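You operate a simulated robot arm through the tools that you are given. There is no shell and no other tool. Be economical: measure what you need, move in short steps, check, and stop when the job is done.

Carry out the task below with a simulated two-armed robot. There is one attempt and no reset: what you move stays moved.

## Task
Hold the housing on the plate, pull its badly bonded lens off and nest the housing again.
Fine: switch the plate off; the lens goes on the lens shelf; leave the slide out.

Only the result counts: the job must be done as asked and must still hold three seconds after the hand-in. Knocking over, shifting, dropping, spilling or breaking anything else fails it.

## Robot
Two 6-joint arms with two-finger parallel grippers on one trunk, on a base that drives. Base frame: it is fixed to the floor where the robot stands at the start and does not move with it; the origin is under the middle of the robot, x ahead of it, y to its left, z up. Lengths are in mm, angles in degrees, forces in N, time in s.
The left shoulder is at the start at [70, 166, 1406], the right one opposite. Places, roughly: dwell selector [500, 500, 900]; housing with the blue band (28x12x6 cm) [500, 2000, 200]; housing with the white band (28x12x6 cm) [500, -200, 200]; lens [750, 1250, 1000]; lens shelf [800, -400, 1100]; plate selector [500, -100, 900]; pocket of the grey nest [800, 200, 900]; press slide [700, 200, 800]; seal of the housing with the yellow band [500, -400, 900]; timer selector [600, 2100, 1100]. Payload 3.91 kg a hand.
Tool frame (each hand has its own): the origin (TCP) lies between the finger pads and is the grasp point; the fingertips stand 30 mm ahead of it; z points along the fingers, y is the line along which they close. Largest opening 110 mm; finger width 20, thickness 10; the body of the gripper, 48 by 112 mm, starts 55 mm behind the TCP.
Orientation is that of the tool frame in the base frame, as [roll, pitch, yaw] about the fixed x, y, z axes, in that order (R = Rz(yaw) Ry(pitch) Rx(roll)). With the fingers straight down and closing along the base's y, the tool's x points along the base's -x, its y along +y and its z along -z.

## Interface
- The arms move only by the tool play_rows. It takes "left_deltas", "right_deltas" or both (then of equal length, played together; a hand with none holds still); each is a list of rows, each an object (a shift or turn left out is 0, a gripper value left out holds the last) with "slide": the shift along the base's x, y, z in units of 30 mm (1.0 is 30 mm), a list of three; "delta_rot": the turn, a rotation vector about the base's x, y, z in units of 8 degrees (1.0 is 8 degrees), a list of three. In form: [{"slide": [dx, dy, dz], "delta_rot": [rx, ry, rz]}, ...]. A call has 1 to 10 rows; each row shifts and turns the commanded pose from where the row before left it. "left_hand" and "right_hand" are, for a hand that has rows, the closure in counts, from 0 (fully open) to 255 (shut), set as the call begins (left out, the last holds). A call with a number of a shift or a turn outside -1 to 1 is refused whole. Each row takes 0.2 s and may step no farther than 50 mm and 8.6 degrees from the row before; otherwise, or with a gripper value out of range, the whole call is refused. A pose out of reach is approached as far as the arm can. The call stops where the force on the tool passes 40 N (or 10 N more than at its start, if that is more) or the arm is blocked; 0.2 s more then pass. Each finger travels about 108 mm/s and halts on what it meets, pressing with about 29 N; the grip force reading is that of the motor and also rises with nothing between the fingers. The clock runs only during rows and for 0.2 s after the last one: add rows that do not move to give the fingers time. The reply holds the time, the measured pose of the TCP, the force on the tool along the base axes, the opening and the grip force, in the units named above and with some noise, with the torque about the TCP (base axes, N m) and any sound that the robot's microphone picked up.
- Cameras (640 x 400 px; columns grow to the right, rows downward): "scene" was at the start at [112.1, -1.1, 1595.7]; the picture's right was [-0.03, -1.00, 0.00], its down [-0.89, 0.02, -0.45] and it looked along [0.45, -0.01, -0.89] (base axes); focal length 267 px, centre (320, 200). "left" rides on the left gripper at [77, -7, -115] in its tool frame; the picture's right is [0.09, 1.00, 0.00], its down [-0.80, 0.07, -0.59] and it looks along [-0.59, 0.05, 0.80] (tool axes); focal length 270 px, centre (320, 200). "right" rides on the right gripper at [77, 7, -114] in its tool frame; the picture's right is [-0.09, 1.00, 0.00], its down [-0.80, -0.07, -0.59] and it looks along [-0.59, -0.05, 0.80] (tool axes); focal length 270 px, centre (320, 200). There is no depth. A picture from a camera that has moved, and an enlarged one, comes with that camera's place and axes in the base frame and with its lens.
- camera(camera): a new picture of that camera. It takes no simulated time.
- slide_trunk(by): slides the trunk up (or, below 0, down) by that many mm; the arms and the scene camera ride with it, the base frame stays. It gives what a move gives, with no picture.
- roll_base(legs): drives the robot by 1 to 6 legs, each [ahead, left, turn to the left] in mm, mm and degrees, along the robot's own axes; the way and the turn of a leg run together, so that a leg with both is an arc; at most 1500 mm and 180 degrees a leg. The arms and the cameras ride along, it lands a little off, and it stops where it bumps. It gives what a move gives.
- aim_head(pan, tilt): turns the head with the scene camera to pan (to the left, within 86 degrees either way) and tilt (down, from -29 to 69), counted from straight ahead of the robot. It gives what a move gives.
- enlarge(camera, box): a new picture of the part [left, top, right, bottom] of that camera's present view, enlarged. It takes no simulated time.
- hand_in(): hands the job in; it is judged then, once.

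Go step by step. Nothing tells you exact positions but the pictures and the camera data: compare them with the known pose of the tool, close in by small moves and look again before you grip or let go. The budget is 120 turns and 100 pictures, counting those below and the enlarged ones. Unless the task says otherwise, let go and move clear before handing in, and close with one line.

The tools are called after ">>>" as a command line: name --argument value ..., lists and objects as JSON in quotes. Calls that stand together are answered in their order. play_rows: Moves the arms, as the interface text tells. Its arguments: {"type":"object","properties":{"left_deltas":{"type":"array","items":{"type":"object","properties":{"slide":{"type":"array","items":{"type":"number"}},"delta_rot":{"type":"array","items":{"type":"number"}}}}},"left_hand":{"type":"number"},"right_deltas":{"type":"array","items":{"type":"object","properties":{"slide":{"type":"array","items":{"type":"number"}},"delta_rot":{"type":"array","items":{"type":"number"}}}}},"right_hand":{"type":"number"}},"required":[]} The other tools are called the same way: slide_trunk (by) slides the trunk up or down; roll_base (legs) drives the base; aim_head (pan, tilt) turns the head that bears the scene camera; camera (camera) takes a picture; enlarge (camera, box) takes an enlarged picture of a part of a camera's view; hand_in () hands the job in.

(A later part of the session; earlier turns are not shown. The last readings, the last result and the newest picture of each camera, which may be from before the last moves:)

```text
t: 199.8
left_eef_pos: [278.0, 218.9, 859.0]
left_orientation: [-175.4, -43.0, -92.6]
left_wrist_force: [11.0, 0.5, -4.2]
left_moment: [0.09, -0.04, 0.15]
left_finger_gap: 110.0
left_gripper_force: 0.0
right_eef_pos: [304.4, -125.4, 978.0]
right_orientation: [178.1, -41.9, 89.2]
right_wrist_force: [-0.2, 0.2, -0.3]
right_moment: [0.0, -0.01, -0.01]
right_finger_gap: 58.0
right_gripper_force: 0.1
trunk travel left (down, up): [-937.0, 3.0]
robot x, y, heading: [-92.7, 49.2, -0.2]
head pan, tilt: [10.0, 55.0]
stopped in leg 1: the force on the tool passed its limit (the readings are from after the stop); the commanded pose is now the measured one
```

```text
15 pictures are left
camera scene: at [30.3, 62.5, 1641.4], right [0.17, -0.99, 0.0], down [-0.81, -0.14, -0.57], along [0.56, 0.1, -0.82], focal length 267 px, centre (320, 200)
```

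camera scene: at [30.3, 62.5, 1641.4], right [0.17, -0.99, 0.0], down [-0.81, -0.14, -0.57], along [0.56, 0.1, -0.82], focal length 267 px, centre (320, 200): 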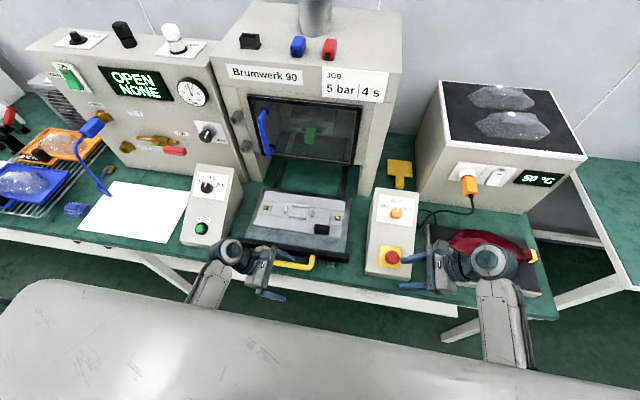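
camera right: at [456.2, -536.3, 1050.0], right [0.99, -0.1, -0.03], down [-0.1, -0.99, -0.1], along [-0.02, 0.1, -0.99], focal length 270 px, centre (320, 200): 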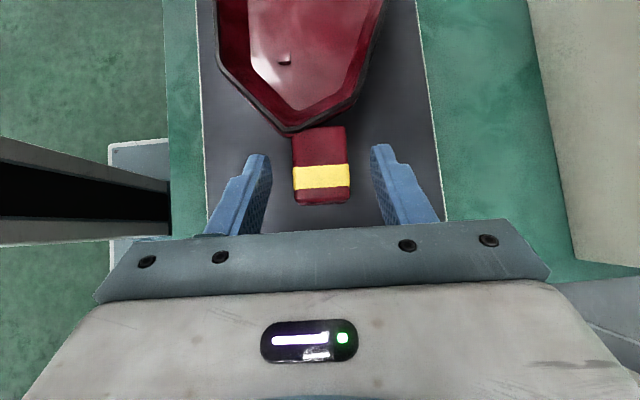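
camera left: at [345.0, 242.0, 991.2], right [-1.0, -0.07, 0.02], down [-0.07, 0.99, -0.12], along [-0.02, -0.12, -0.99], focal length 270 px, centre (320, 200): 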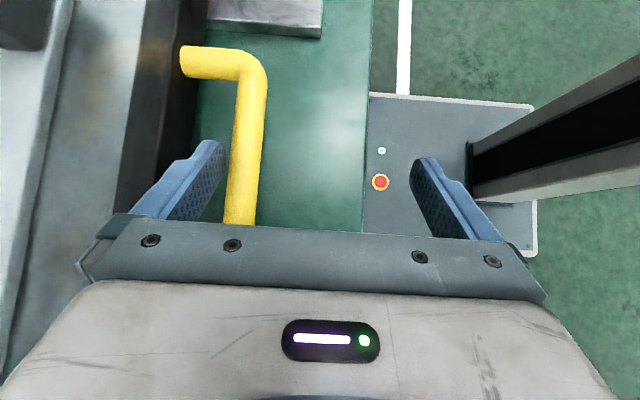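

Slide fully out. Lift the finger straight out and back away; then take a clean look at the nest.

>>> play_rows --left_deltas '[{"slide": [0.1, 0, 0.1]}, {"slide": [0, 0, 0.6]}, {"slide": [0, 0, 0.6]}, {"slide": [0, 0, 0.6]}, {}]'

>>> roll_base --legs '[[-90, 0, 0]]'

>>> enlarge --camera "scene" --box '[240, 150, 380, 260]'

```text
t: 201.0
left_eef_pos: [278.0, 220.5, 916.9]
left_orientation: [-175.6, -43.2, -92.6]
left_wrist_force: [0.6, 0.1, -0.5]
left_moment: [0.01, 0.01, -0.03]
left_finger_gap: 110.2
left_gripper_force: 0.1
right_eef_pos: [304.5, -126.6, 978.7]
right_orientation: [178.0, -41.9, 89.4]
right_wrist_force: [0.7, 0.8, 0.5]
right_moment: [0.02, 0.01, 0.01]
right_finger_gap: 58.2
right_gripper_force: 0.2
trunk travel left (down, up): [-937.0, 3.0]
robot x, y, heading: [-92.1, 48.5, -0.4]
head pan, tilt: [10.0, 55.0]
```

```text
t: 202.1
left_eef_pos: [192.6, 221.7, 915.3]
left_orientation: [-175.8, -43.0, -92.4]
left_wrist_force: [-0.1, 1.1, 0.6]
left_moment: [0.01, 0.02, -0.02]
left_finger_gap: 109.9
left_gripper_force: 0.0
right_eef_pos: [218.5, -125.9, 976.7]
right_orientation: [178.3, -41.9, 89.3]
right_wrist_force: [-0.1, 0.6, -0.4]
right_moment: [-0.01, 0.02, 0.02]
right_finger_gap: 58.4
right_gripper_force: 0.0
trunk travel left (down, up): [-937.0, 3.0]
robot x, y, heading: [-180.6, 48.9, -0.2]
head pan, tilt: [10.0, 55.0]
```

```text
3.64 times, centred on (310, 205) of scene
camera zoom: at [-54.4, 63.1, 1641.1], right [0.17, -0.99, 0.0], down [-0.81, -0.14, -0.57], along [0.56, 0.1, -0.82], focal length 970 px, centre (356, 182)
```

zoom: 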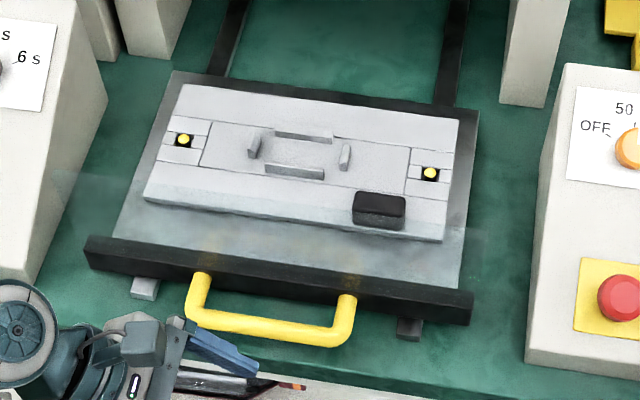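

Measure the nest from straight above with the left camera, passing over the guard.

>>> play_rows --left_deltas '[{"slide": [0, 0, 0.9]}, {"slide": [0, 0, 0.9]}, {"slide": [0.3, 0, 0.9]}, {"slide": [0.5, 0, 0.9]}, {"slide": [0.5, 0, 0.9]}, {"slide": [0.5, 0, 0.9]}, {}]' --left_hand 150

>>> roll_base --legs '[[170, 0, 0]]'

>>> play_rows --left_deltas '[{"slide": [0.8, 0, 0]}, {"slide": [0.8, 0, 0]}, {"slide": [0.8, 0, 0]}, {"slide": [0.4, 0, 0]}, {}]'

>>> camera --camera "left"

```text
t: 203.7
left_eef_pos: [245.2, 221.3, 1076.5]
left_orientation: [-175.7, -43.2, -92.6]
left_wrist_force: [0.3, -0.5, 0.5]
left_moment: [0.0, 0.01, 0.03]
left_finger_gap: 45.7
left_gripper_force: 0.1
right_eef_pos: [213.9, -126.1, 979.1]
right_orientation: [178.0, -41.9, 89.4]
right_wrist_force: [0.6, 0.4, 0.3]
right_moment: [-0.02, 0.0, 0.02]
right_finger_gap: 58.4
right_gripper_force: 0.1
trunk travel left (down, up): [-937.0, 3.0]
robot x, y, heading: [-180.4, 50.8, -0.4]
head pan, tilt: [10.0, 55.0]
```

```text
t: 205.2
left_eef_pos: [409.5, 221.4, 1079.0]
left_orientation: [-175.4, -43.1, -92.8]
left_wrist_force: [-0.2, -0.8, -0.2]
left_moment: [0.01, 0.01, 0.02]
left_finger_gap: 45.1
left_gripper_force: 0.0
right_eef_pos: [382.6, -126.0, 980.3]
right_orientation: [177.9, -41.9, 89.6]
right_wrist_force: [-0.8, -0.2, 1.0]
right_moment: [-0.05, 0.0, -0.01]
right_finger_gap: 58.1
right_gripper_force: 0.0
trunk travel left (down, up): [-937.0, 3.0]
robot x, y, heading: [-10.1, 48.6, -0.4]
head pan, tilt: [10.0, 55.0]
```

```text
t: 206.4
left_eef_pos: [495.9, 221.3, 1077.4]
left_orientation: [-175.6, -43.0, -92.6]
left_wrist_force: [0.4, 0.6, 0.8]
left_moment: [0.0, 0.01, 0.01]
left_finger_gap: 45.4
left_gripper_force: 0.1
right_eef_pos: [382.6, -126.7, 978.7]
right_orientation: [177.9, -41.9, 89.5]
right_wrist_force: [0.1, -0.2, -0.3]
right_moment: [0.02, -0.02, 0.0]
right_finger_gap: 58.2
right_gripper_force: 0.0
trunk travel left (down, up): [-937.0, 3.0]
robot x, y, heading: [-13.0, 50.5, -0.4]
head pan, tilt: [10.0, 55.0]
```

```text
13 pictures are left
camera left: at [494.9, 243.3, 1212.4], right [-1.0, -0.07, 0.0], down [-0.07, 0.99, -0.12], along [0.01, -0.12, -0.99], focal length 270 px, centre (320, 200)
```

left: 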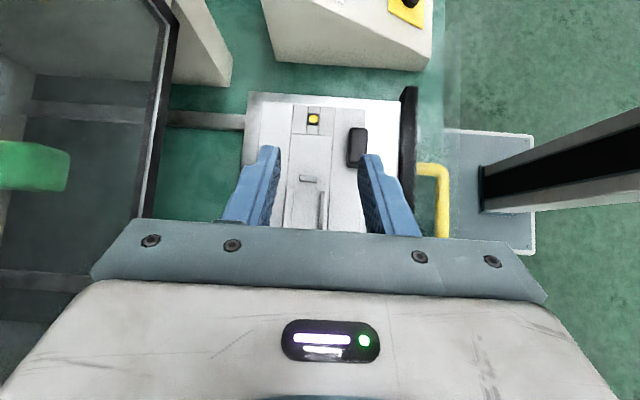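

Pocket centre refined to about (513,218.5). Return to the plate to pick the housing up again.

>>> roll_base --legs '[[-170, 0, 0], [0, -490, 0], [240, 0, 0]]'

>>> play_rows --left_deltas '[{"slide": [-1, 0, -0.3]}, {"slide": [-1, 0, -0.3]}, {"slide": [-1, 0, -0.3]}, {"slide": [-1, 0, -0.6]}, {"slide": [-1, 0, -0.8]}, {"slide": [-0.5, -0.5, -0.8]}, {"slide": [0, -0.5, -0.8]}, {"slide": [0, -0.3, -0.8]}, {}]'

>>> camera --camera "left"

```text
t: 211.7
left_eef_pos: [561.3, -259.3, 1078.1]
left_orientation: [-175.5, -43.0, -92.6]
left_wrist_force: [0.3, -0.4, -0.1]
left_moment: [0.03, 0.0, 0.02]
left_finger_gap: 44.9
left_gripper_force: 0.1
right_eef_pos: [450.1, -606.1, 978.4]
right_orientation: [178.0, -42.0, 89.6]
right_wrist_force: [-0.4, -0.5, -0.3]
right_moment: [0.0, -0.01, 0.01]
right_finger_gap: 58.3
right_gripper_force: 0.1
trunk travel left (down, up): [-937.0, 3.0]
robot x, y, heading: [54.6, -430.2, -0.2]
head pan, tilt: [10.0, 55.0]
```

```text
t: 213.7
left_eef_pos: [399.6, -297.9, 934.9]
left_orientation: [-175.6, -43.1, -92.5]
left_wrist_force: [-0.7, 0.2, 0.2]
left_moment: [-0.02, -0.01, -0.01]
left_finger_gap: 45.5
left_gripper_force: 0.2
right_eef_pos: [450.3, -606.7, 977.6]
right_orientation: [178.0, -41.9, 89.6]
right_wrist_force: [0.1, 0.2, 0.0]
right_moment: [0.01, 0.02, 0.0]
right_finger_gap: 58.5
right_gripper_force: 0.0
trunk travel left (down, up): [-937.0, 3.0]
robot x, y, heading: [58.0, -429.8, -0.2]
head pan, tilt: [10.0, 55.0]
```

```text
12 pictures are left
camera left: at [397.1, -276.0, 1070.4], right [-1.0, -0.07, 0.0], down [-0.07, 0.99, -0.12], along [0.0, -0.12, -0.99], focal length 270 px, centre (320, 200)
```

left: 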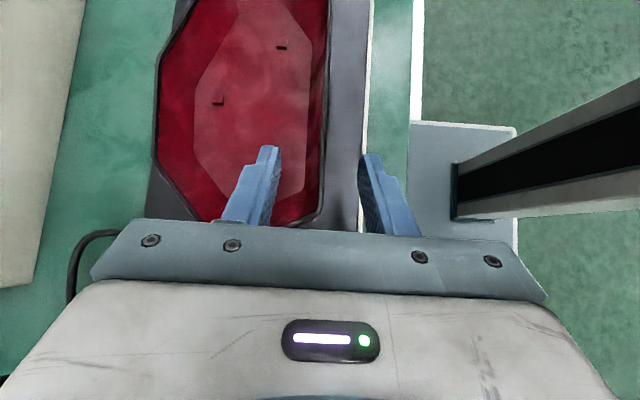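

>>> play_rows --left_deltas '[{"slide": [0.05, -0.46, 0]}, {}, {}, {"slide": [0, 0, -0.4]}, {"slide": [0, 0, -0.25]}, {"slide": [0, 0, -0.2]}, {}]' --right_deltas '[{"slide": [0.1, 0.95, 0]}, {"slide": [0, 0.95, -0.6]}, {"slide": [0, 0.95, -0.8]}, {"slide": [0, 0, -0.8]}, {"slide": [0, 0, -0.6]}, {"slide": [0, 0, -0.25]}, {}]'

>>> camera --camera "right"

```text
t: 215.3
left_eef_pos: [400.5, -313.5, 910.3]
left_orientation: [-175.6, -43.0, -92.4]
left_wrist_force: [-1.5, -1.3, 0.1]
left_moment: [0.0, -0.01, -0.02]
left_finger_gap: 45.3
left_gripper_force: 0.1
right_eef_pos: [451.9, -522.7, 886.7]
right_orientation: [178.0, -41.9, 89.5]
right_wrist_force: [0.2, 0.2, -0.3]
right_moment: [0.0, -0.01, 0.02]
right_finger_gap: 58.2
right_gripper_force: 0.1
trunk travel left (down, up): [-937.0, 3.0]
robot x, y, heading: [57.2, -430.7, -0.0]
head pan, tilt: [10.0, 55.0]
```

```text
11 pictures are left
camera right: at [455.5, -541.1, 1023.9], right [0.99, -0.1, -0.03], down [-0.1, -0.99, -0.09], along [-0.02, 0.1, -0.99], focal length 270 px, centre (320, 200)
```

right: 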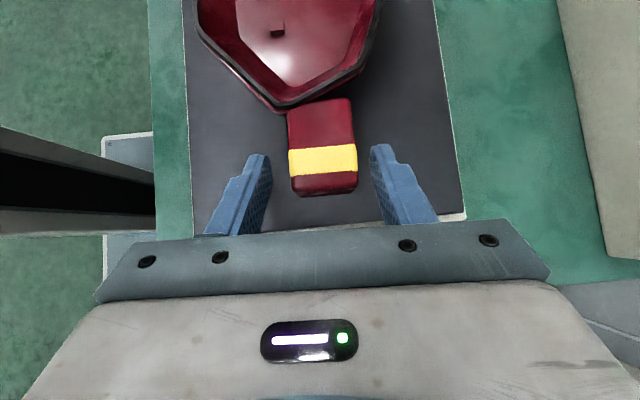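

Grip both and lift.

>>> play_rows --left_deltas '[{}, {}, {}, {}]' --right_deltas '[{}, {}, {}, {}]' --right_hand 255 --left_hand 255

>>> play_rows --left_deltas '[{"slide": [0, 0, 0.15]}, {"slide": [0, 0, 0.2]}, {"slide": [0, 0, 0.3]}, {"slide": [0, 0, 0.4]}, {"slide": [0, 0, 0.5]}, {"slide": [0, 0, 0.5]}, {"slide": [0, 0, 0.5]}, {"slide": [0, 0, 0.5]}, {}]' --right_deltas '[{"slide": [0, 0, 0.15]}, {"slide": [0, 0, 0.2]}, {"slide": [0, 0, 0.3]}, {"slide": [0, 0, 0.4]}, {"slide": [0, 0, 0.5]}, {"slide": [0, 0, 0.5]}, {"slide": [0, 0, 0.5]}, {"slide": [0, 0, 0.5]}, {}]'

>>> roll_base --legs '[[-200, 0, 0]]'

>>> play_rows --left_deltas '[{"slide": [0.5, 0, 0.3]}, {"slide": [0.5, 0, 0.3]}, {"slide": [0.5, 0, 0.4]}, {"slide": [0.5, 0, 0.5]}, {"slide": [0.5, 0, 0.5]}, {"slide": [0.3, 0, 0.5]}, {"slide": [0.3, 0, 0.4]}, {}]' --right_deltas '[{"slide": [0.5, 0, 0.3]}, {"slide": [0.5, 0, 0.3]}, {"slide": [0.5, 0, 0.4]}, {"slide": [0.5, 0, 0.5]}, {"slide": [0.5, 0, 0.5]}, {"slide": [0.3, 0, 0.5]}, {"slide": [0.3, 0, 0.4]}, {}]'

```text
t: 216.3
left_eef_pos: [400.4, -311.4, 910.0]
left_orientation: [-175.6, -43.1, -92.5]
left_wrist_force: [1.0, -1.0, 0.7]
left_moment: [0.18, -0.53, -0.28]
left_finger_gap: 8.1
left_gripper_force: 29.4
right_eef_pos: [453.5, -521.2, 886.5]
right_orientation: [178.0, -41.9, 89.5]
right_wrist_force: [-0.5, -0.2, -0.3]
right_moment: [-0.17, 0.52, 0.31]
right_finger_gap: 31.6
right_gripper_force: 28.8
trunk travel left (down, up): [-937.0, 3.0]
robot x, y, heading: [53.4, -425.6, -0.1]
head pan, tilt: [10.0, 55.0]
```

```text
t: 218.3
left_eef_pos: [399.4, -311.8, 1002.3]
left_orientation: [-175.5, -43.2, -92.6]
left_wrist_force: [5.2, -6.5, 8.4]
left_moment: [-1.19, -0.73, 0.28]
left_finger_gap: 7.9
left_gripper_force: 29.1
right_eef_pos: [454.6, -521.3, 979.4]
right_orientation: [177.9, -41.9, 89.4]
right_wrist_force: [-5.4, 7.2, -8.5]
right_moment: [-0.8, 0.18, 0.42]
right_finger_gap: 31.8
right_gripper_force: 29.2
trunk travel left (down, up): [-937.0, 3.0]
robot x, y, heading: [54.7, -428.7, -0.2]
head pan, tilt: [10.0, 55.0]
```

```text
t: 219.9
left_eef_pos: [200.4, -310.4, 1000.2]
left_orientation: [-175.7, -43.1, -92.3]
left_wrist_force: [9.5, -16.3, 2.7]
left_moment: [-0.67, -0.78, 0.46]
left_finger_gap: 8.0
left_gripper_force: 28.7
right_eef_pos: [255.5, -520.7, 977.2]
right_orientation: [178.1, -41.9, 89.4]
right_wrist_force: [-9.2, 14.8, -6.0]
right_moment: [-0.5, 0.42, 0.71]
right_finger_gap: 31.7
right_gripper_force: 29.3
trunk travel left (down, up): [-937.0, 3.0]
robot x, y, heading: [-147.7, -428.3, -0.0]
head pan, tilt: [10.0, 55.0]
```

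```text
t: 221.7
left_eef_pos: [292.3, -310.2, 1088.9]
left_orientation: [-175.5, -43.0, -92.5]
left_wrist_force: [7.0, -11.2, -0.5]
left_moment: [-0.43, -0.71, 0.49]
left_finger_gap: 7.4
left_gripper_force: 28.5
right_eef_pos: [345.7, -521.5, 1065.4]
right_orientation: [178.1, -42.1, 89.6]
right_wrist_force: [-7.7, 11.1, -1.0]
right_moment: [-0.04, 0.53, 0.49]
right_finger_gap: 31.9
right_gripper_force: 28.9
trunk travel left (down, up): [-937.0, 3.0]
robot x, y, heading: [-145.2, -427.9, 0.1]
head pan, tilt: [10.0, 55.0]
```

>>> play_rows --left_deltas '[{"slide": [0.3, 0, 0.3]}, {"slide": [0.3, 0, 0.3]}, {}]' --right_deltas '[{"slide": [0.3, 0, 0.3]}, {"slide": [0.3, 0, 0.3]}, {}]'

>>> roll_base --legs '[[-60, 0, 0], [0, 591, 0]]'

>>> camera --camera "scene"

```text
t: 222.5
left_eef_pos: [309.1, -311.3, 1106.1]
left_orientation: [-175.5, -43.1, -92.4]
left_wrist_force: [7.9, -13.5, 3.3]
left_moment: [-0.7, -0.75, 0.44]
left_finger_gap: 7.7
left_gripper_force: 28.9
right_eef_pos: [363.5, -521.0, 1084.1]
right_orientation: [178.0, -41.8, 89.7]
right_wrist_force: [-8.6, 13.9, -3.8]
right_moment: [-0.6, 0.37, 0.6]
right_finger_gap: 31.8
right_gripper_force: 28.5
trunk travel left (down, up): [-937.0, 3.0]
robot x, y, heading: [-142.9, -430.7, -0.0]
head pan, tilt: [10.0, 55.0]
```

```text
t: 226.4
left_eef_pos: [250.9, 277.9, 1106.2]
left_orientation: [-175.6, -43.0, -92.4]
left_wrist_force: [6.6, -5.1, -1.2]
left_moment: [-0.18, -0.7, 0.48]
left_finger_gap: 7.5
left_gripper_force: 29.2
right_eef_pos: [306.2, 67.3, 1084.5]
right_orientation: [178.0, -42.0, 89.6]
right_wrist_force: [-6.5, 4.5, -0.1]
right_moment: [0.13, 0.55, 0.65]
right_finger_gap: 31.7
right_gripper_force: 29.1
trunk travel left (down, up): [-937.0, 3.0]
robot x, y, heading: [-205.8, 157.4, -0.1]
head pan, tilt: [10.0, 55.0]
```

```text
10 pictures are left
camera scene: at [-83.8, 170.2, 1641.6], right [0.17, -0.99, 0.0], down [-0.81, -0.14, -0.57], along [0.56, 0.1, -0.82], focal length 267 px, centre (320, 200)
```

scene: 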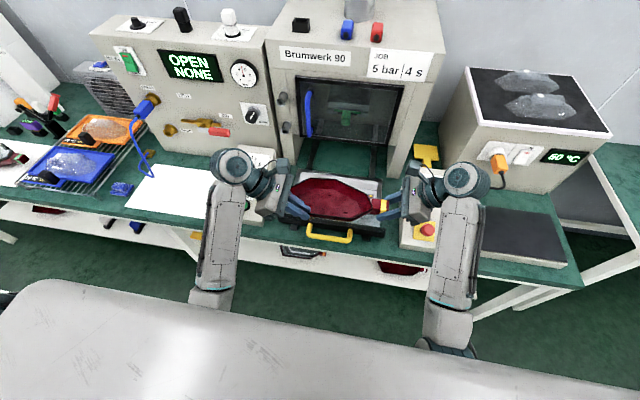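

>>> roll_base --legs '[[203, 2, 0]]'

>>> enlarge --camera "scene" --box '[230, 150, 430, 300]'

```text
t: 228.0
left_eef_pos: [451.2, 278.9, 1107.8]
left_orientation: [-175.3, -43.1, -92.8]
left_wrist_force: [6.1, 0.8, 0.3]
left_moment: [-0.05, -0.7, 0.52]
left_finger_gap: 7.4
left_gripper_force: 28.4
right_eef_pos: [506.4, 66.4, 1085.3]
right_orientation: [177.9, -41.7, 89.6]
right_wrist_force: [-6.4, -0.8, -1.6]
right_moment: [-0.27, 0.48, 0.8]
right_finger_gap: 31.7
right_gripper_force: 29.0
trunk travel left (down, up): [-937.0, 3.0]
robot x, y, heading: [-4.3, 158.0, -0.2]
head pan, tilt: [10.0, 55.0]
```

```text
2.67 times, centred on (330, 225) of scene
camera zoom: at [113.9, 173.0, 1642.0], right [0.17, -0.99, 0.0], down [-0.81, -0.14, -0.58], along [0.57, 0.1, -0.82], focal length 712 px, centre (293, 133)
```

zoom: 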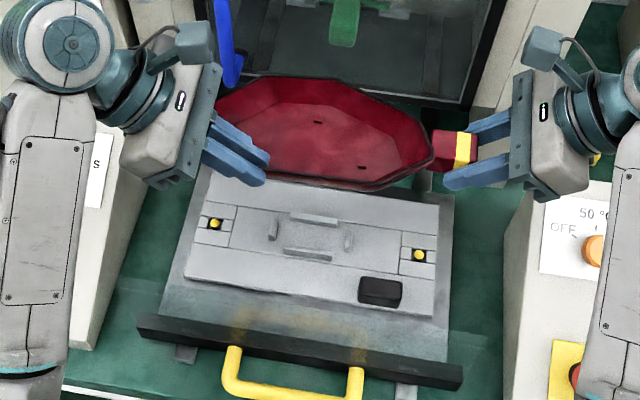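

The slide stayed out this time and the view is clear. Shift slightly and lower to about 30 mm above the nest.

>>> play_rows --left_deltas '[{"slide": [0.2, 0.1, -0.3]}, {"slide": [0, 0, -0.6]}, {"slide": [0, 0, -0.6]}, {"slide": [0, 0, -0.6]}, {"slide": [0, 0, -0.6]}, {"slide": [0, 0, -0.6]}, {"slide": [0, 0, -0.6]}, {"slide": [0, 0, -0.6]}, {"slide": [0, 0, -0.6]}, {}]' --right_deltas '[{"slide": [0.2, 0.1, -0.3]}, {"slide": [0, 0, -0.6]}, {"slide": [0, 0, -0.6]}, {"slide": [0, 0, -0.6]}, {"slide": [0, 0, -0.6]}, {"slide": [0, 0, -0.6]}, {"slide": [0, 0, -0.6]}, {"slide": [0, 0, -0.6]}, {"slide": [0, 0, -0.6]}, {}]'

>>> camera --camera "left"

>>> camera --camera "right"

```text
t: 230.2
left_eef_pos: [459.9, 282.4, 953.0]
left_orientation: [-175.5, -42.9, -92.5]
left_wrist_force: [6.1, 5.0, -1.4]
left_moment: [0.39, -0.63, 0.62]
left_finger_gap: 7.5
left_gripper_force: 28.9
right_eef_pos: [514.8, 69.1, 931.7]
right_orientation: [178.1, -41.9, 89.4]
right_wrist_force: [-5.9, -5.6, -0.2]
right_moment: [-0.11, 0.63, 0.97]
right_finger_gap: 31.8
right_gripper_force: 29.2
trunk travel left (down, up): [-937.0, 3.0]
robot x, y, heading: [-3.7, 161.0, 0.0]
head pan, tilt: [10.0, 55.0]
```

```text
8 pictures are left
camera left: at [459.0, 303.6, 1089.1], right [-1.0, -0.07, 0.0], down [-0.07, 0.99, -0.12], along [0.0, -0.12, -0.99], focal length 270 px, centre (320, 200)
```

left: 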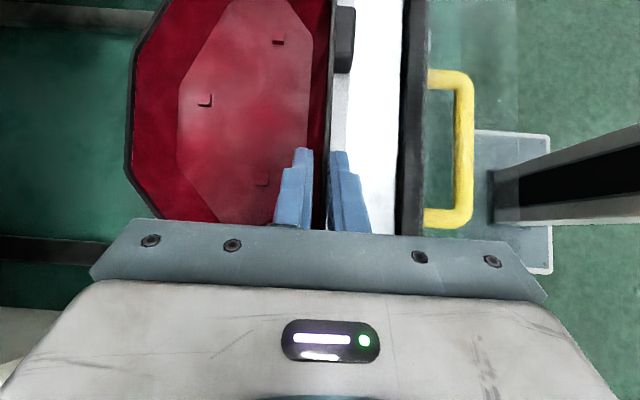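

```text
7 pictures are left
camera right: at [517.6, 51.8, 1068.6], right [0.99, -0.1, -0.03], down [-0.1, -0.99, -0.09], along [-0.02, 0.1, -0.99], focal length 270 px, centre (320, 200)
```

right: 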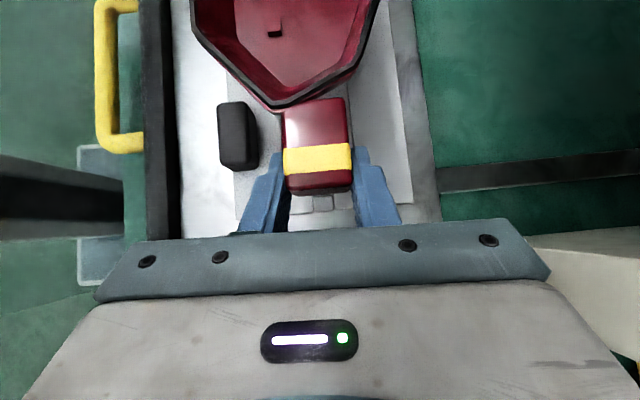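

Tail axis and nest line up within a millimetre or so. Lowering gently.

>>> play_rows --left_deltas '[{"slide": [0.03, 0, -0.2]}, {"slide": [0, 0, -0.2]}, {"slide": [0, 0, -0.2]}, {"slide": [0, 0, -0.15]}, {"slide": [0, 0, -0.1]}, {"slide": [0, 0, -0.1]}, {"slide": [0, 0, -0.1]}, {"slide": [0, 0, -0.1]}, {}]' --right_deltas '[{"slide": [0.03, 0, -0.2]}, {"slide": [0, 0, -0.2]}, {"slide": [0, 0, -0.2]}, {"slide": [0, 0, -0.15]}, {"slide": [0, 0, -0.1]}, {"slide": [0, 0, -0.1]}, {"slide": [0, 0, -0.1]}, {"slide": [0, 0, -0.1]}, {}]'

```text
t: 232.2
left_eef_pos: [458.3, 280.2, 923.6]
left_orientation: [-174.7, -43.3, -93.2]
left_wrist_force: [3.8, 9.9, 32.2]
left_moment: [-0.67, -0.79, 0.37]
left_finger_gap: 8.1
left_gripper_force: 29.3
right_eef_pos: [512.9, 70.3, 901.3]
right_orientation: [177.3, -42.0, 89.8]
right_wrist_force: [5.8, -7.9, 27.7]
right_moment: [-0.03, -0.87, 0.09]
right_finger_gap: 32.5
right_gripper_force: 28.2
trunk travel left (down, up): [-937.0, 3.0]
robot x, y, heading: [-1.3, 163.2, -0.3]
head pan, tilt: [10.0, 55.0]
```

Contact at a bottom height near the nest floor. Relax the pressure and test whether it is laterally captured.

>>> play_rows --left_deltas '[{"slide": [0, 0, 0.08]}, {"slide": [0.12, 0, 0]}, {}]' --right_deltas '[{"slide": [0, 0, 0.08]}, {"slide": [0.12, 0, 0]}, {}]'

>>> play_rows --left_deltas '[{"slide": [-0.24, 0, 0]}, {}]' --right_deltas '[{"slide": [-0.24, 0, 0]}, {}]'

```text
t: 233.0
left_eef_pos: [461.2, 280.9, 923.8]
left_orientation: [-175.1, -43.2, -92.8]
left_wrist_force: [0.9, -2.1, 27.9]
left_moment: [-0.99, -0.63, 0.27]
left_finger_gap: 7.9
left_gripper_force: 28.7
right_eef_pos: [513.9, 71.5, 900.2]
right_orientation: [177.7, -42.0, 89.6]
right_wrist_force: [-3.6, 5.2, 14.6]
right_moment: [-0.65, -0.36, 0.14]
right_finger_gap: 32.1
right_gripper_force: 29.0
trunk travel left (down, up): [-937.0, 3.0]
robot x, y, heading: [-2.5, 163.8, -0.3]
head pan, tilt: [10.0, 55.0]
```

```text
t: 233.6
left_eef_pos: [454.7, 279.9, 922.6]
left_orientation: [-175.4, -43.1, -92.7]
left_wrist_force: [9.6, -10.5, 23.4]
left_moment: [-0.46, -0.84, 0.57]
left_finger_gap: 8.4
left_gripper_force: 29.1
right_eef_pos: [508.5, 70.9, 901.1]
right_orientation: [177.8, -42.0, 89.8]
right_wrist_force: [-0.8, 11.4, 21.7]
right_moment: [-0.28, -0.77, 0.08]
right_finger_gap: 32.2
right_gripper_force: 29.4
trunk travel left (down, up): [-937.0, 3.0]
robot x, y, heading: [-6.1, 159.4, -0.1]
head pan, tilt: [10.0, 55.0]
```

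It still slides freely, so it is riding on top of the ribs. Search with light pressure toward +x.

>>> play_rows --left_deltas '[{"slide": [0.1, 0, 0]}, {"slide": [0.1, 0, 0]}, {"slide": [0.1, 0, 0]}, {"slide": [0.1, 0, 0]}, {}]' --right_deltas '[{"slide": [0.1, 0, 0]}, {"slide": [0.1, 0, 0]}, {"slide": [0.1, 0, 0]}, {"slide": [0.1, 0, 0]}, {}]'

>>> camera --camera "right"

```text
t: 234.8
left_eef_pos: [466.4, 281.6, 922.7]
left_orientation: [-175.3, -43.2, -92.8]
left_wrist_force: [3.7, -16.2, 18.9]
left_moment: [-0.99, -0.63, -0.34]
left_finger_gap: 7.9
left_gripper_force: 29.1
right_eef_pos: [519.9, 71.2, 900.8]
right_orientation: [177.9, -42.0, 89.7]
right_wrist_force: [-5.2, 16.6, 8.1]
right_moment: [-0.59, -0.2, 0.29]
right_finger_gap: 31.8
right_gripper_force: 28.8
trunk travel left (down, up): [-937.0, 3.0]
robot x, y, heading: [-6.5, 160.8, -0.2]
head pan, tilt: [10.0, 55.0]
```

```text
6 pictures are left
camera right: at [522.5, 52.0, 1037.8], right [0.99, -0.1, -0.03], down [-0.1, -0.99, -0.09], along [-0.02, 0.1, -0.99], focal length 270 px, centre (320, 200)
```

right: 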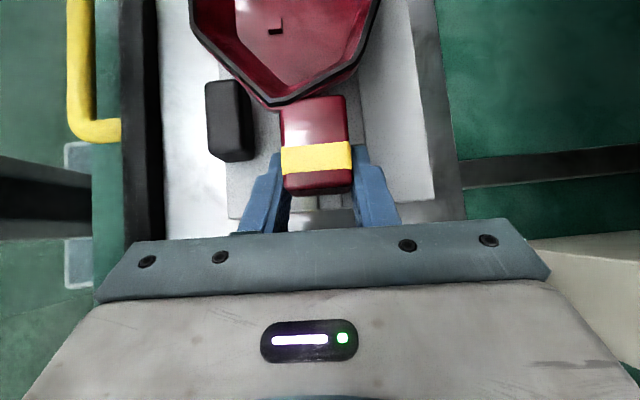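

The slide was dragged a few mm with it; relative to the pocket the housing is about 5 mm short in x and 3.5 mm too far in +y. Lift slightly, correct and lower again.

>>> play_rows --left_deltas '[{"slide": [0, 0, 0.3]}, {"slide": [0.15, -0.12, 0]}, {}, {"slide": [0, 0, -0.15]}, {"slide": [0, 0, -0.1]}, {"slide": [0, 0, -0.1]}, {"slide": [0, 0, -0.1]}, {}]' --right_deltas '[{"slide": [0, 0, 0.3]}, {"slide": [0.15, -0.12, 0]}, {}, {"slide": [0, 0, -0.15]}, {"slide": [0, 0, -0.1]}, {"slide": [0, 0, -0.1]}, {"slide": [0, 0, -0.1]}, {}]'

```text
t: 236.6
left_eef_pos: [469.7, 278.1, 921.0]
left_orientation: [-174.8, -43.0, -93.1]
left_wrist_force: [1.9, 6.4, 33.9]
left_moment: [-0.64, -0.72, 0.35]
left_finger_gap: 8.3
left_gripper_force: 29.4
right_eef_pos: [524.8, 67.1, 901.0]
right_orientation: [177.2, -41.9, 90.0]
right_wrist_force: [0.6, -0.9, 28.3]
right_moment: [0.01, -0.58, 0.21]
right_finger_gap: 32.3
right_gripper_force: 29.3
trunk travel left (down, up): [-937.0, 3.0]
robot x, y, heading: [-2.0, 157.9, -0.0]
head pan, tilt: [10.0, 55.0]
```

>>> play_rows --left_deltas '[{"slide": [0, 0, 0.05]}, {"slide": [0, -0.08, 0]}, {"slide": [0, -0.08, 0]}, {"slide": [0, -0.08, 0]}, {}]' --right_deltas '[{"slide": [0, 0, 0.05]}, {"slide": [0, -0.08, 0]}, {"slide": [0, -0.08, 0]}, {"slide": [0, -0.08, 0]}, {}]'

>>> play_rows --left_deltas '[{"slide": [0, 0.08, 0]}, {"slide": [0, 0.08, 0]}, {"slide": [0, 0.08, 0]}, {"slide": [0, 0.08, 0]}, {"slide": [0, 0.08, 0]}, {"slide": [0, 0.08, 0]}, {}]' --right_deltas '[{"slide": [0, 0.08, 0]}, {"slide": [0, 0.08, 0]}, {"slide": [0, 0.08, 0]}, {"slide": [0, 0.08, 0]}, {"slide": [0, 0.08, 0]}, {"slide": [0, 0.08, 0]}, {}]'

>>> enlarge --camera "right" --box '[180, 60, 460, 240]'

```text
t: 237.8
left_eef_pos: [468.4, 271.8, 920.9]
left_orientation: [-174.9, -43.1, -93.0]
left_wrist_force: [-1.3, 14.8, 33.8]
left_moment: [-0.11, -0.56, 0.43]
left_finger_gap: 8.2
left_gripper_force: 29.0
right_eef_pos: [522.4, 61.1, 900.0]
right_orientation: [177.6, -41.9, 89.9]
right_wrist_force: [-2.0, 2.9, 22.3]
right_moment: [0.05, -0.46, 0.26]
right_finger_gap: 31.9
right_gripper_force: 28.5
trunk travel left (down, up): [-937.0, 3.0]
robot x, y, heading: [0.5, 159.4, -0.2]
head pan, tilt: [10.0, 55.0]
```

```text
t: 239.4
left_eef_pos: [470.0, 283.3, 919.2]
left_orientation: [-175.1, -43.0, -92.8]
left_wrist_force: [5.5, -12.4, 22.7]
left_moment: [-0.92, -0.72, 0.39]
left_finger_gap: 8.2
left_gripper_force: 29.2
right_eef_pos: [524.0, 72.2, 897.3]
right_orientation: [177.9, -42.1, 89.7]
right_wrist_force: [-7.3, -0.5, 17.1]
right_moment: [-0.59, -0.04, 0.36]
right_finger_gap: 31.5
right_gripper_force: 28.5
trunk travel left (down, up): [-937.0, 3.0]
robot x, y, heading: [-6.6, 157.4, -0.3]
head pan, tilt: [10.0, 55.0]
```

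```text
2.22 times, centred on (320, 150) of right
camera zoom: at [525.9, 53.7, 1035.3], right [0.99, -0.1, -0.03], down [-0.1, -0.99, -0.1], along [-0.02, 0.1, -0.99], focal length 601 px, centre (320, 311)
```

zoom: 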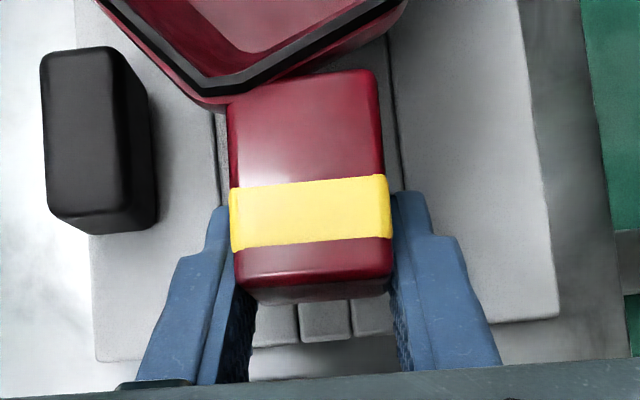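

It sinks a little as it moves toward +y; x is aligned. Continue that way.

>>> play_rows --left_deltas '[{"slide": [0, 0.07, -0.03]}, {"slide": [0, 0.07, -0.03]}, {"slide": [0, 0.07, 0]}, {}]' --right_deltas '[{"slide": [0, 0.07, -0.03]}, {"slide": [0, 0.07, -0.03]}, {"slide": [0, 0.07, 0]}, {}]'

```text
t: 240.4
left_eef_pos: [474.0, 293.0, 915.4]
left_orientation: [-175.6, -43.1, -92.5]
left_wrist_force: [8.2, -12.8, -0.5]
left_moment: [0.04, -0.63, 0.62]
left_finger_gap: 8.3
left_gripper_force: 29.6
right_eef_pos: [528.0, 82.1, 892.9]
right_orientation: [178.1, -41.9, 89.4]
right_wrist_force: [-7.8, 12.7, 0.2]
right_moment: [-0.19, 0.58, 0.42]
right_finger_gap: 31.7
right_gripper_force: 28.9
trunk travel left (down, up): [-937.0, 3.0]
robot x, y, heading: [-4.6, 161.2, -0.4]
head pan, tilt: [10.0, 55.0]
```

>>> play_rows --left_deltas '[{"slide": [0, 0, -0.1]}, {"slide": [0, 0, -0.1]}, {}]' --right_deltas '[{"slide": [0, 0, -0.1]}, {"slide": [0, 0, -0.1]}, {}]'

```text
t: 241.2
left_eef_pos: [474.7, 291.1, 909.8]
left_orientation: [-175.5, -43.0, -92.5]
left_wrist_force: [6.8, -6.2, -1.8]
left_moment: [0.34, -0.63, 0.6]
left_finger_gap: 7.9
left_gripper_force: 29.4
right_eef_pos: [528.1, 80.5, 887.5]
right_orientation: [177.9, -41.9, 89.5]
right_wrist_force: [-7.0, 5.6, 5.9]
right_moment: [0.84, 0.67, 0.37]
right_finger_gap: 31.8
right_gripper_force: 29.1
trunk travel left (down, up): [-937.0, 3.0]
robot x, y, heading: [-0.8, 160.3, -0.2]
head pan, tilt: [10.0, 55.0]
```

>>> play_rows --left_deltas '[{"slide": [0, 0, -0.07]}, {"slide": [0, 0, -0.07]}, {}]' --right_deltas '[{"slide": [0, 0, -0.07]}, {"slide": [0, 0, -0.07]}, {}]'

>>> camera --camera "scene"

```text
t: 242.0
left_eef_pos: [472.4, 291.0, 910.4]
left_orientation: [-174.9, -43.1, -93.1]
left_wrist_force: [5.2, 5.6, 34.3]
left_moment: [0.32, -0.77, 0.61]
left_finger_gap: 7.8
left_gripper_force: 29.0
right_eef_pos: [526.2, 79.1, 885.8]
right_orientation: [177.8, -41.8, 89.7]
right_wrist_force: [-3.2, -2.1, 0.6]
right_moment: [0.48, -0.39, 0.17]
right_finger_gap: 31.6
right_gripper_force: 28.5
trunk travel left (down, up): [-937.0, 3.0]
robot x, y, heading: [-3.8, 159.2, -0.2]
head pan, tilt: [10.0, 55.0]
```

```text
4 pictures are left
camera scene: at [113.4, 172.3, 1642.4], right [0.17, -0.99, 0.0], down [-0.81, -0.14, -0.58], along [0.57, 0.1, -0.82], focal length 267 px, centre (320, 200)
```

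scene: 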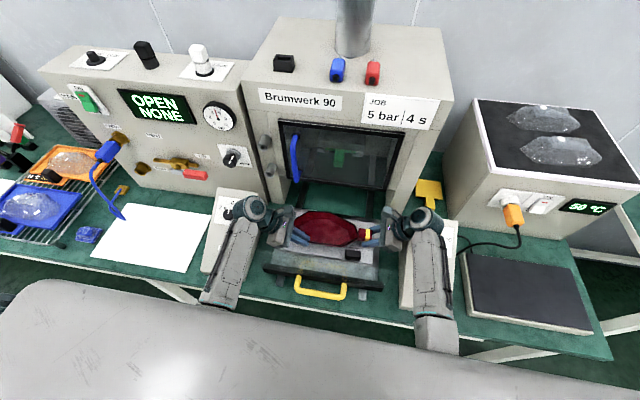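

It dropped about 15 mm to z≈840 – apparently into the pocket. Check capture by a small sideways nudge.

>>> play_rows --left_deltas '[{"slide": [0, 0, 0.08]}, {"slide": [0, -0.15, 0]}, {}]' --right_deltas '[{"slide": [0, 0, 0.03]}, {"slide": [0, -0.15, 0]}, {}]'

>>> play_rows --left_deltas '[{"slide": [0, 0.3, 0]}, {}]' --right_deltas '[{"slide": [0, 0.3, 0]}, {}]'

```text
t: 242.8
left_eef_pos: [471.1, 289.5, 909.3]
left_orientation: [-175.2, -43.0, -92.8]
left_wrist_force: [-0.1, 15.8, 35.1]
left_moment: [0.0, -0.6, 0.5]
left_finger_gap: 8.1
left_gripper_force: 29.1
right_eef_pos: [524.1, 77.9, 885.8]
right_orientation: [178.0, -41.7, 89.6]
right_wrist_force: [-1.6, 5.6, -12.0]
right_moment: [-0.52, -0.39, 0.4]
right_finger_gap: 31.6
right_gripper_force: 29.1
trunk travel left (down, up): [-937.0, 3.0]
robot x, y, heading: [-5.5, 162.1, -0.1]
head pan, tilt: [10.0, 55.0]
```

```text
t: 243.4
left_eef_pos: [469.6, 294.7, 909.2]
left_orientation: [-175.4, -43.1, -92.7]
left_wrist_force: [3.0, -0.9, 22.1]
left_moment: [-0.48, -0.68, 0.46]
left_finger_gap: 8.2
left_gripper_force: 29.2
right_eef_pos: [526.3, 85.2, 886.1]
right_orientation: [177.9, -41.8, 89.6]
right_wrist_force: [-4.4, -10.3, -4.5]
right_moment: [-0.73, -0.1, 0.53]
right_finger_gap: 31.9
right_gripper_force: 29.5
trunk travel left (down, up): [-937.0, 3.0]
robot x, y, heading: [-6.5, 158.9, -0.2]
head pan, tilt: [10.0, 55.0]
```

>>> play_rows --left_deltas '[{"slide": [0, 0.12, 0.02]}, {"slide": [0, 0.12, 0]}, {"slide": [0, 0.12, 0]}, {}]' --right_deltas '[{"slide": [0, 0.12, 0.02]}, {"slide": [0, 0.12, 0]}, {"slide": [0, 0.12, 0]}, {}]'

>>> enlarge --camera "right" --box '[180, 60, 460, 240]'

```text
t: 244.4
left_eef_pos: [472.1, 298.4, 911.2]
left_orientation: [-175.4, -42.7, -92.7]
left_wrist_force: [8.4, -26.7, 7.4]
left_moment: [-0.77, -0.7, 0.42]
left_finger_gap: 8.1
left_gripper_force: 28.5
right_eef_pos: [526.3, 88.2, 885.6]
right_orientation: [177.8, -42.3, 89.6]
right_wrist_force: [-9.9, -26.4, 6.9]
right_moment: [0.11, 0.47, 0.62]
right_finger_gap: 32.0
right_gripper_force: 29.1
trunk travel left (down, up): [-937.0, 3.0]
robot x, y, heading: [-4.0, 160.5, -0.3]
head pan, tilt: [10.0, 55.0]
```

```text
2.22 times, centred on (320, 150) of right
camera zoom: at [529.0, 68.7, 1023.0], right [0.99, -0.1, -0.03], down [-0.1, -0.99, -0.1], along [-0.02, 0.1, -0.99], focal length 601 px, centre (320, 311)
```

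zoom: 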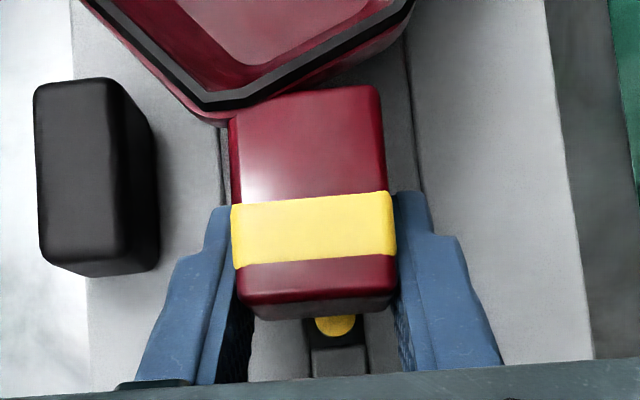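

Captured between hard stops (y about 78…88), middle at TCP y≈83, which also puts both nest pins under the housing ends. Centre it there.

>>> play_rows --left_deltas '[{"slide": [0, -0.2, 0]}, {"slide": [0.05, -0.18, 0]}, {"slide": [0, 0, -0.03]}, {}]' --right_deltas '[{"slide": [0, -0.2, 0]}, {"slide": [0.05, -0.18, 0]}, {"slide": [0, 0, 0]}, {}]'

>>> play_rows --left_deltas '[{}, {}, {}]' --right_deltas '[{}, {}, {}]' --left_hand 180

```text
t: 245.4
left_eef_pos: [472.9, 297.6, 911.2]
left_orientation: [-174.9, -43.2, -92.8]
left_wrist_force: [2.8, 8.2, 38.1]
left_moment: [0.19, -0.63, 0.6]
left_finger_gap: 7.8
left_gripper_force: 29.6
right_eef_pos: [527.2, 88.2, 887.9]
right_orientation: [177.7, -42.1, 89.8]
right_wrist_force: [-3.2, 6.9, -2.6]
right_moment: [0.43, -0.46, 0.32]
right_finger_gap: 31.6
right_gripper_force: 29.2
trunk travel left (down, up): [-937.0, 3.0]
robot x, y, heading: [-5.2, 159.7, -0.3]
head pan, tilt: [10.0, 55.0]
```

```text
t: 246.2
left_eef_pos: [474.5, 295.3, 907.0]
left_orientation: [-175.6, -43.0, -92.5]
left_wrist_force: [0.2, -0.6, 0.0]
left_moment: [0.01, -0.01, -0.02]
left_finger_gap: 32.4
left_gripper_force: 0.0
right_eef_pos: [529.5, 84.0, 884.4]
right_orientation: [178.0, -41.9, 89.4]
right_wrist_force: [-0.1, 0.5, 1.5]
right_moment: [0.56, 0.11, 0.16]
right_finger_gap: 31.9
right_gripper_force: 28.9
trunk travel left (down, up): [-937.0, 3.0]
robot x, y, heading: [-0.9, 162.0, -0.1]
head pan, tilt: [10.0, 55.0]
```

Settled at (529.5,84,884), aligned with the pin line. Release the tail too and lift both hands straight up above the guard.

>>> play_rows --left_deltas '[{}, {}, {"slide": [0, 0, 0.5]}, {"slide": [0, 0, 0.8]}, {"slide": [0, 0, 0.9]}, {"slide": [0, 0, 0.9]}, {"slide": [0, 0, 0.9]}, {"slide": [0, 0, 0.9]}, {"slide": [0, 0, 0.9]}, {"slide": [0, 0, 0.3]}]' --right_deltas '[{}, {}, {"slide": [0, -0.1, 0.5]}, {"slide": [0, -0.2, 0.8]}, {"slide": [0, 0, 0.9]}, {"slide": [0, 0, 0.9]}, {"slide": [0, 0, 0.9]}, {"slide": [0, 0, 0.9]}, {"slide": [0, 0, 0.9]}, {"slide": [0, 0, 0.5]}]' --right_hand 150

>>> enlarge --camera "scene" --box '[240, 160, 480, 310]'

```text
t: 248.4
left_eef_pos: [475.3, 295.9, 1090.9]
left_orientation: [-175.6, -43.1, -92.6]
left_wrist_force: [0.1, 0.2, 0.1]
left_moment: [0.02, -0.01, -0.02]
left_finger_gap: 32.4
left_gripper_force: 0.0
right_eef_pos: [528.4, 74.8, 1074.5]
right_orientation: [178.1, -41.8, 89.4]
right_wrist_force: [0.4, 0.1, -0.1]
right_moment: [-0.03, 0.0, 0.07]
right_finger_gap: 45.1
right_gripper_force: 0.0
trunk travel left (down, up): [-937.0, 3.0]
robot x, y, heading: [-0.1, 161.3, -0.2]
head pan, tilt: [10.0, 55.0]
```

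```text
2.67 times, centred on (360, 235) of scene
camera zoom: at [118.4, 172.9, 1641.6], right [0.17, -0.99, 0.0], down [-0.81, -0.14, -0.57], along [0.57, 0.1, -0.82], focal length 712 px, centre (213, 107)
```

zoom: 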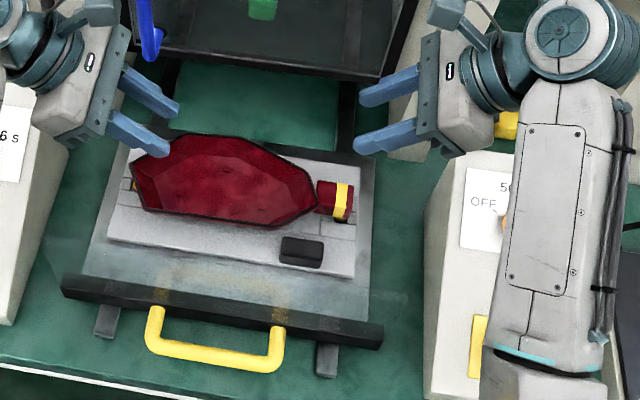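

The housing sits level in the nest with the slide out. Next: the plate selector knob at about (507,-95,943) on a face sloped ~23°. I withdraw over the guard, move right and orient the left hand along the knob axis.

>>> roll_base --legs '[[-230, 0, 0], [0, -471, 0]]'

>>> play_rows --left_deltas '[{"slide": [0, 0.5, -0.3], "delta_rot": [1, 0, 0]}, {"slide": [0, 0.5, -0.3], "delta_rot": [1, 0, 0]}, {"slide": [0, 0.5, -0.3], "delta_rot": [1, 0, 0]}, {"slide": [0, 0.5, -0.3], "delta_rot": [1, 0, 0]}, {"slide": [0, 0.5, -0.3], "delta_rot": [1, 0, 0]}, {"slide": [0, 0.2, -0.3], "delta_rot": [0.35, 0, 0.3]}, {}]' --right_deltas '[{"slide": [-0.7, 0, 0]}, {"slide": [-0.7, 0, 0]}, {"slide": [-0.7, 0, 0]}, {"slide": [-0.7, 0, 0]}, {"slide": [-0.7, 0, 0]}, {}, {}]'

```text
t: 252.6
left_eef_pos: [242.4, -168.7, 1090.5]
left_orientation: [-175.7, -43.2, -92.5]
left_wrist_force: [-0.1, -0.6, -0.5]
left_moment: [0.03, 0.03, 0.04]
left_finger_gap: 32.3
left_gripper_force: 0.1
right_eef_pos: [295.6, -387.1, 1073.1]
right_orientation: [178.0, -41.8, 89.5]
right_wrist_force: [-0.2, -0.1, 0.3]
right_moment: [-0.02, -0.04, 0.01]
right_finger_gap: 45.5
right_gripper_force: 0.1
trunk travel left (down, up): [-937.0, 3.0]
robot x, y, heading: [-238.9, -307.0, -0.2]
head pan, tilt: [10.0, 55.0]
```

```text
t: 254.2
left_eef_pos: [249.6, -74.6, 991.9]
left_orientation: [-177.2, -0.3, -89.4]
left_wrist_force: [0.6, 0.8, -0.1]
left_moment: [-0.01, 0.0, -0.02]
left_finger_gap: 32.4
left_gripper_force: 0.0
left hand out of reach, approached as far as the arm can: row 2, 3, 4
right_eef_pos: [191.4, -389.3, 1073.1]
right_orientation: [178.1, -41.9, 89.4]
right_wrist_force: [0.6, 0.7, 0.2]
right_moment: [0.01, -0.04, -0.03]
right_finger_gap: 45.4
right_gripper_force: 0.1
trunk travel left (down, up): [-937.0, 3.0]
robot x, y, heading: [-232.9, -306.2, -0.0]
head pan, tilt: [10.0, 55.0]
```

>>> play_rows --left_deltas '[{"delta_rot": [0, -1, 0]}, {"delta_rot": [0, -1, 0]}, {"delta_rot": [0, -0.88, 0]}, {"delta_rot": [0.39, 0, -0.92]}, {"delta_rot": [0.39, 0, -0.92]}, {"delta_rot": [0.39, 0, -0.92]}, {"delta_rot": [0.39, 0, -0.92]}, {"delta_rot": [0.39, 0, -0.92]}, {"delta_rot": [0.39, 0, -0.92]}, {"delta_rot": [0.39, 0, -0.92]}]' --left_hand 130

>>> roll_base --legs '[[200, 0, 0]]'

```text
t: 256.4
left_eef_pos: [249.3, -74.9, 993.2]
left_orientation: [-163.6, 18.4, -143.2]
left_wrist_force: [0.6, -0.1, -0.3]
left_moment: [0.0, -0.02, -0.01]
left_finger_gap: 53.9
left_gripper_force: 0.1
right_eef_pos: [191.4, -388.7, 1075.6]
right_orientation: [177.9, -41.9, 89.5]
right_wrist_force: [0.2, -0.7, -0.3]
right_moment: [-0.03, -0.05, 0.03]
right_finger_gap: 45.6
right_gripper_force: 0.0
trunk travel left (down, up): [-937.0, 3.0]
robot x, y, heading: [-238.6, -308.9, 0.1]
head pan, tilt: [10.0, 55.0]
```

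```text
t: 257.9
left_eef_pos: [445.7, -76.1, 994.0]
left_orientation: [-163.6, 18.5, -143.4]
left_wrist_force: [0.6, 0.1, -0.1]
left_moment: [0.02, -0.03, 0.0]
left_finger_gap: 53.9
left_gripper_force: 0.2
right_eef_pos: [385.9, -391.8, 1075.9]
right_orientation: [177.8, -42.0, 89.5]
right_wrist_force: [-0.8, -0.3, 0.6]
right_moment: [-0.01, -0.04, -0.02]
right_finger_gap: 45.5
right_gripper_force: 0.0
trunk travel left (down, up): [-937.0, 3.0]
robot x, y, heading: [-37.5, -304.6, -0.4]
head pan, tilt: [10.0, 55.0]
```

>>> play_rows --left_deltas '[{"slide": [0.8, -0.35, 0]}, {"slide": [0.7, -0.3, -0.3]}, {}]'

>>> camera --camera "left"

```text
t: 258.7
left_eef_pos: [494.1, -95.9, 983.5]
left_orientation: [-163.6, 18.4, -143.3]
left_wrist_force: [-0.1, 0.4, 0.1]
left_moment: [0.02, 0.01, 0.03]
left_finger_gap: 54.0
left_gripper_force: 0.1
right_eef_pos: [389.6, -390.9, 1074.9]
right_orientation: [178.1, -41.9, 89.4]
right_wrist_force: [-0.1, 0.7, 0.1]
right_moment: [0.0, -0.04, 0.0]
right_finger_gap: 45.2
right_gripper_force: 0.0
trunk travel left (down, up): [-937.0, 3.0]
robot x, y, heading: [-39.1, -306.3, -0.5]
head pan, tilt: [10.0, 55.0]
```

```text
1 pictures are left
camera left: at [391.3, -139.0, 1064.5], right [-0.57, 0.77, -0.29], down [0.33, 0.54, 0.78], along [0.76, 0.34, -0.56], focal length 270 px, centre (320, 200)
```

left: 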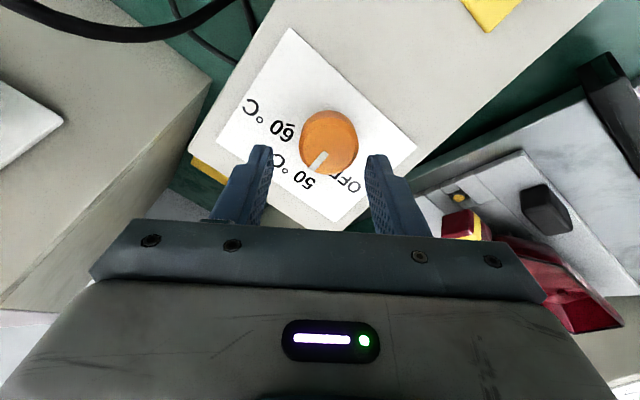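

Knob is centred between the fingers. Approach and grip.

>>> play_rows --left_deltas '[{"slide": [0.03, -0.04, -0.3]}, {"slide": [0.03, 0, -0.3]}, {"slide": [0.03, 0, -0.25]}, {}]'

>>> play_rows --left_deltas '[{}, {}, {}]' --left_hand 255

```text
t: 259.7
left_eef_pos: [497.1, -96.6, 957.3]
left_orientation: [-163.6, 18.3, -143.2]
left_wrist_force: [-0.3, -0.4, 0.2]
left_moment: [0.0, -0.01, 0.01]
left_finger_gap: 54.0
left_gripper_force: 0.0
right_eef_pos: [389.6, -391.8, 1074.1]
right_orientation: [178.1, -41.9, 89.4]
right_wrist_force: [-0.8, -0.6, -0.2]
right_moment: [0.02, 0.02, 0.01]
right_finger_gap: 45.3
right_gripper_force: 0.0
trunk travel left (down, up): [-937.0, 3.0]
robot x, y, heading: [-38.5, -304.0, -0.3]
head pan, tilt: [10.0, 55.0]
```

```text
t: 260.5
left_eef_pos: [495.6, -95.8, 956.9]
left_orientation: [-163.6, 18.3, -143.3]
left_wrist_force: [0.9, -1.1, 1.6]
left_moment: [0.41, 0.51, 0.26]
left_finger_gap: 35.5
left_gripper_force: 44.7
right_eef_pos: [388.8, -392.3, 1074.3]
right_orientation: [178.1, -41.9, 89.3]
right_wrist_force: [0.2, 0.5, 0.4]
right_moment: [0.02, -0.02, 0.01]
right_finger_gap: 45.3
right_gripper_force: 0.0
trunk travel left (down, up): [-937.0, 3.0]
robot x, y, heading: [-36.4, -305.9, -0.5]
head pan, tilt: [10.0, 55.0]
```

>>> play_rows --left_deltas '[{"delta_rot": [-0.39, 0, 0.92]}, {"delta_rot": [-0.39, 0, 0.92]}, {"delta_rot": [-0.39, 0, 0.92]}, {"delta_rot": [-0.39, 0, 0.92]}, {"delta_rot": [-0.39, 0, 0.92]}, {"delta_rot": [-0.39, 0, 0.92]}, {"delta_rot": [-0.39, 0, 0.92]}, {"delta_rot": [-0.2, 0, 0.46]}, {}]'

```text
t: 262.5
left_eef_pos: [496.5, -95.9, 957.6]
left_orientation: [-154.3, -2.1, -86.1]
left_wrist_force: [2.1, -5.6, -4.8]
left_moment: [-0.7, -1.0, -0.34]
left_finger_gap: 35.5
left_gripper_force: 44.9
right_eef_pos: [390.5, -391.9, 1075.6]
right_orientation: [178.2, -42.0, 89.3]
right_wrist_force: [-0.4, 0.1, 0.4]
right_moment: [0.01, 0.04, 0.04]
right_finger_gap: 45.1
right_gripper_force: 0.1
trunk travel left (down, up): [-937.0, 3.0]
robot x, y, heading: [-36.5, -307.9, -0.1]
head pan, tilt: [10.0, 55.0]
```

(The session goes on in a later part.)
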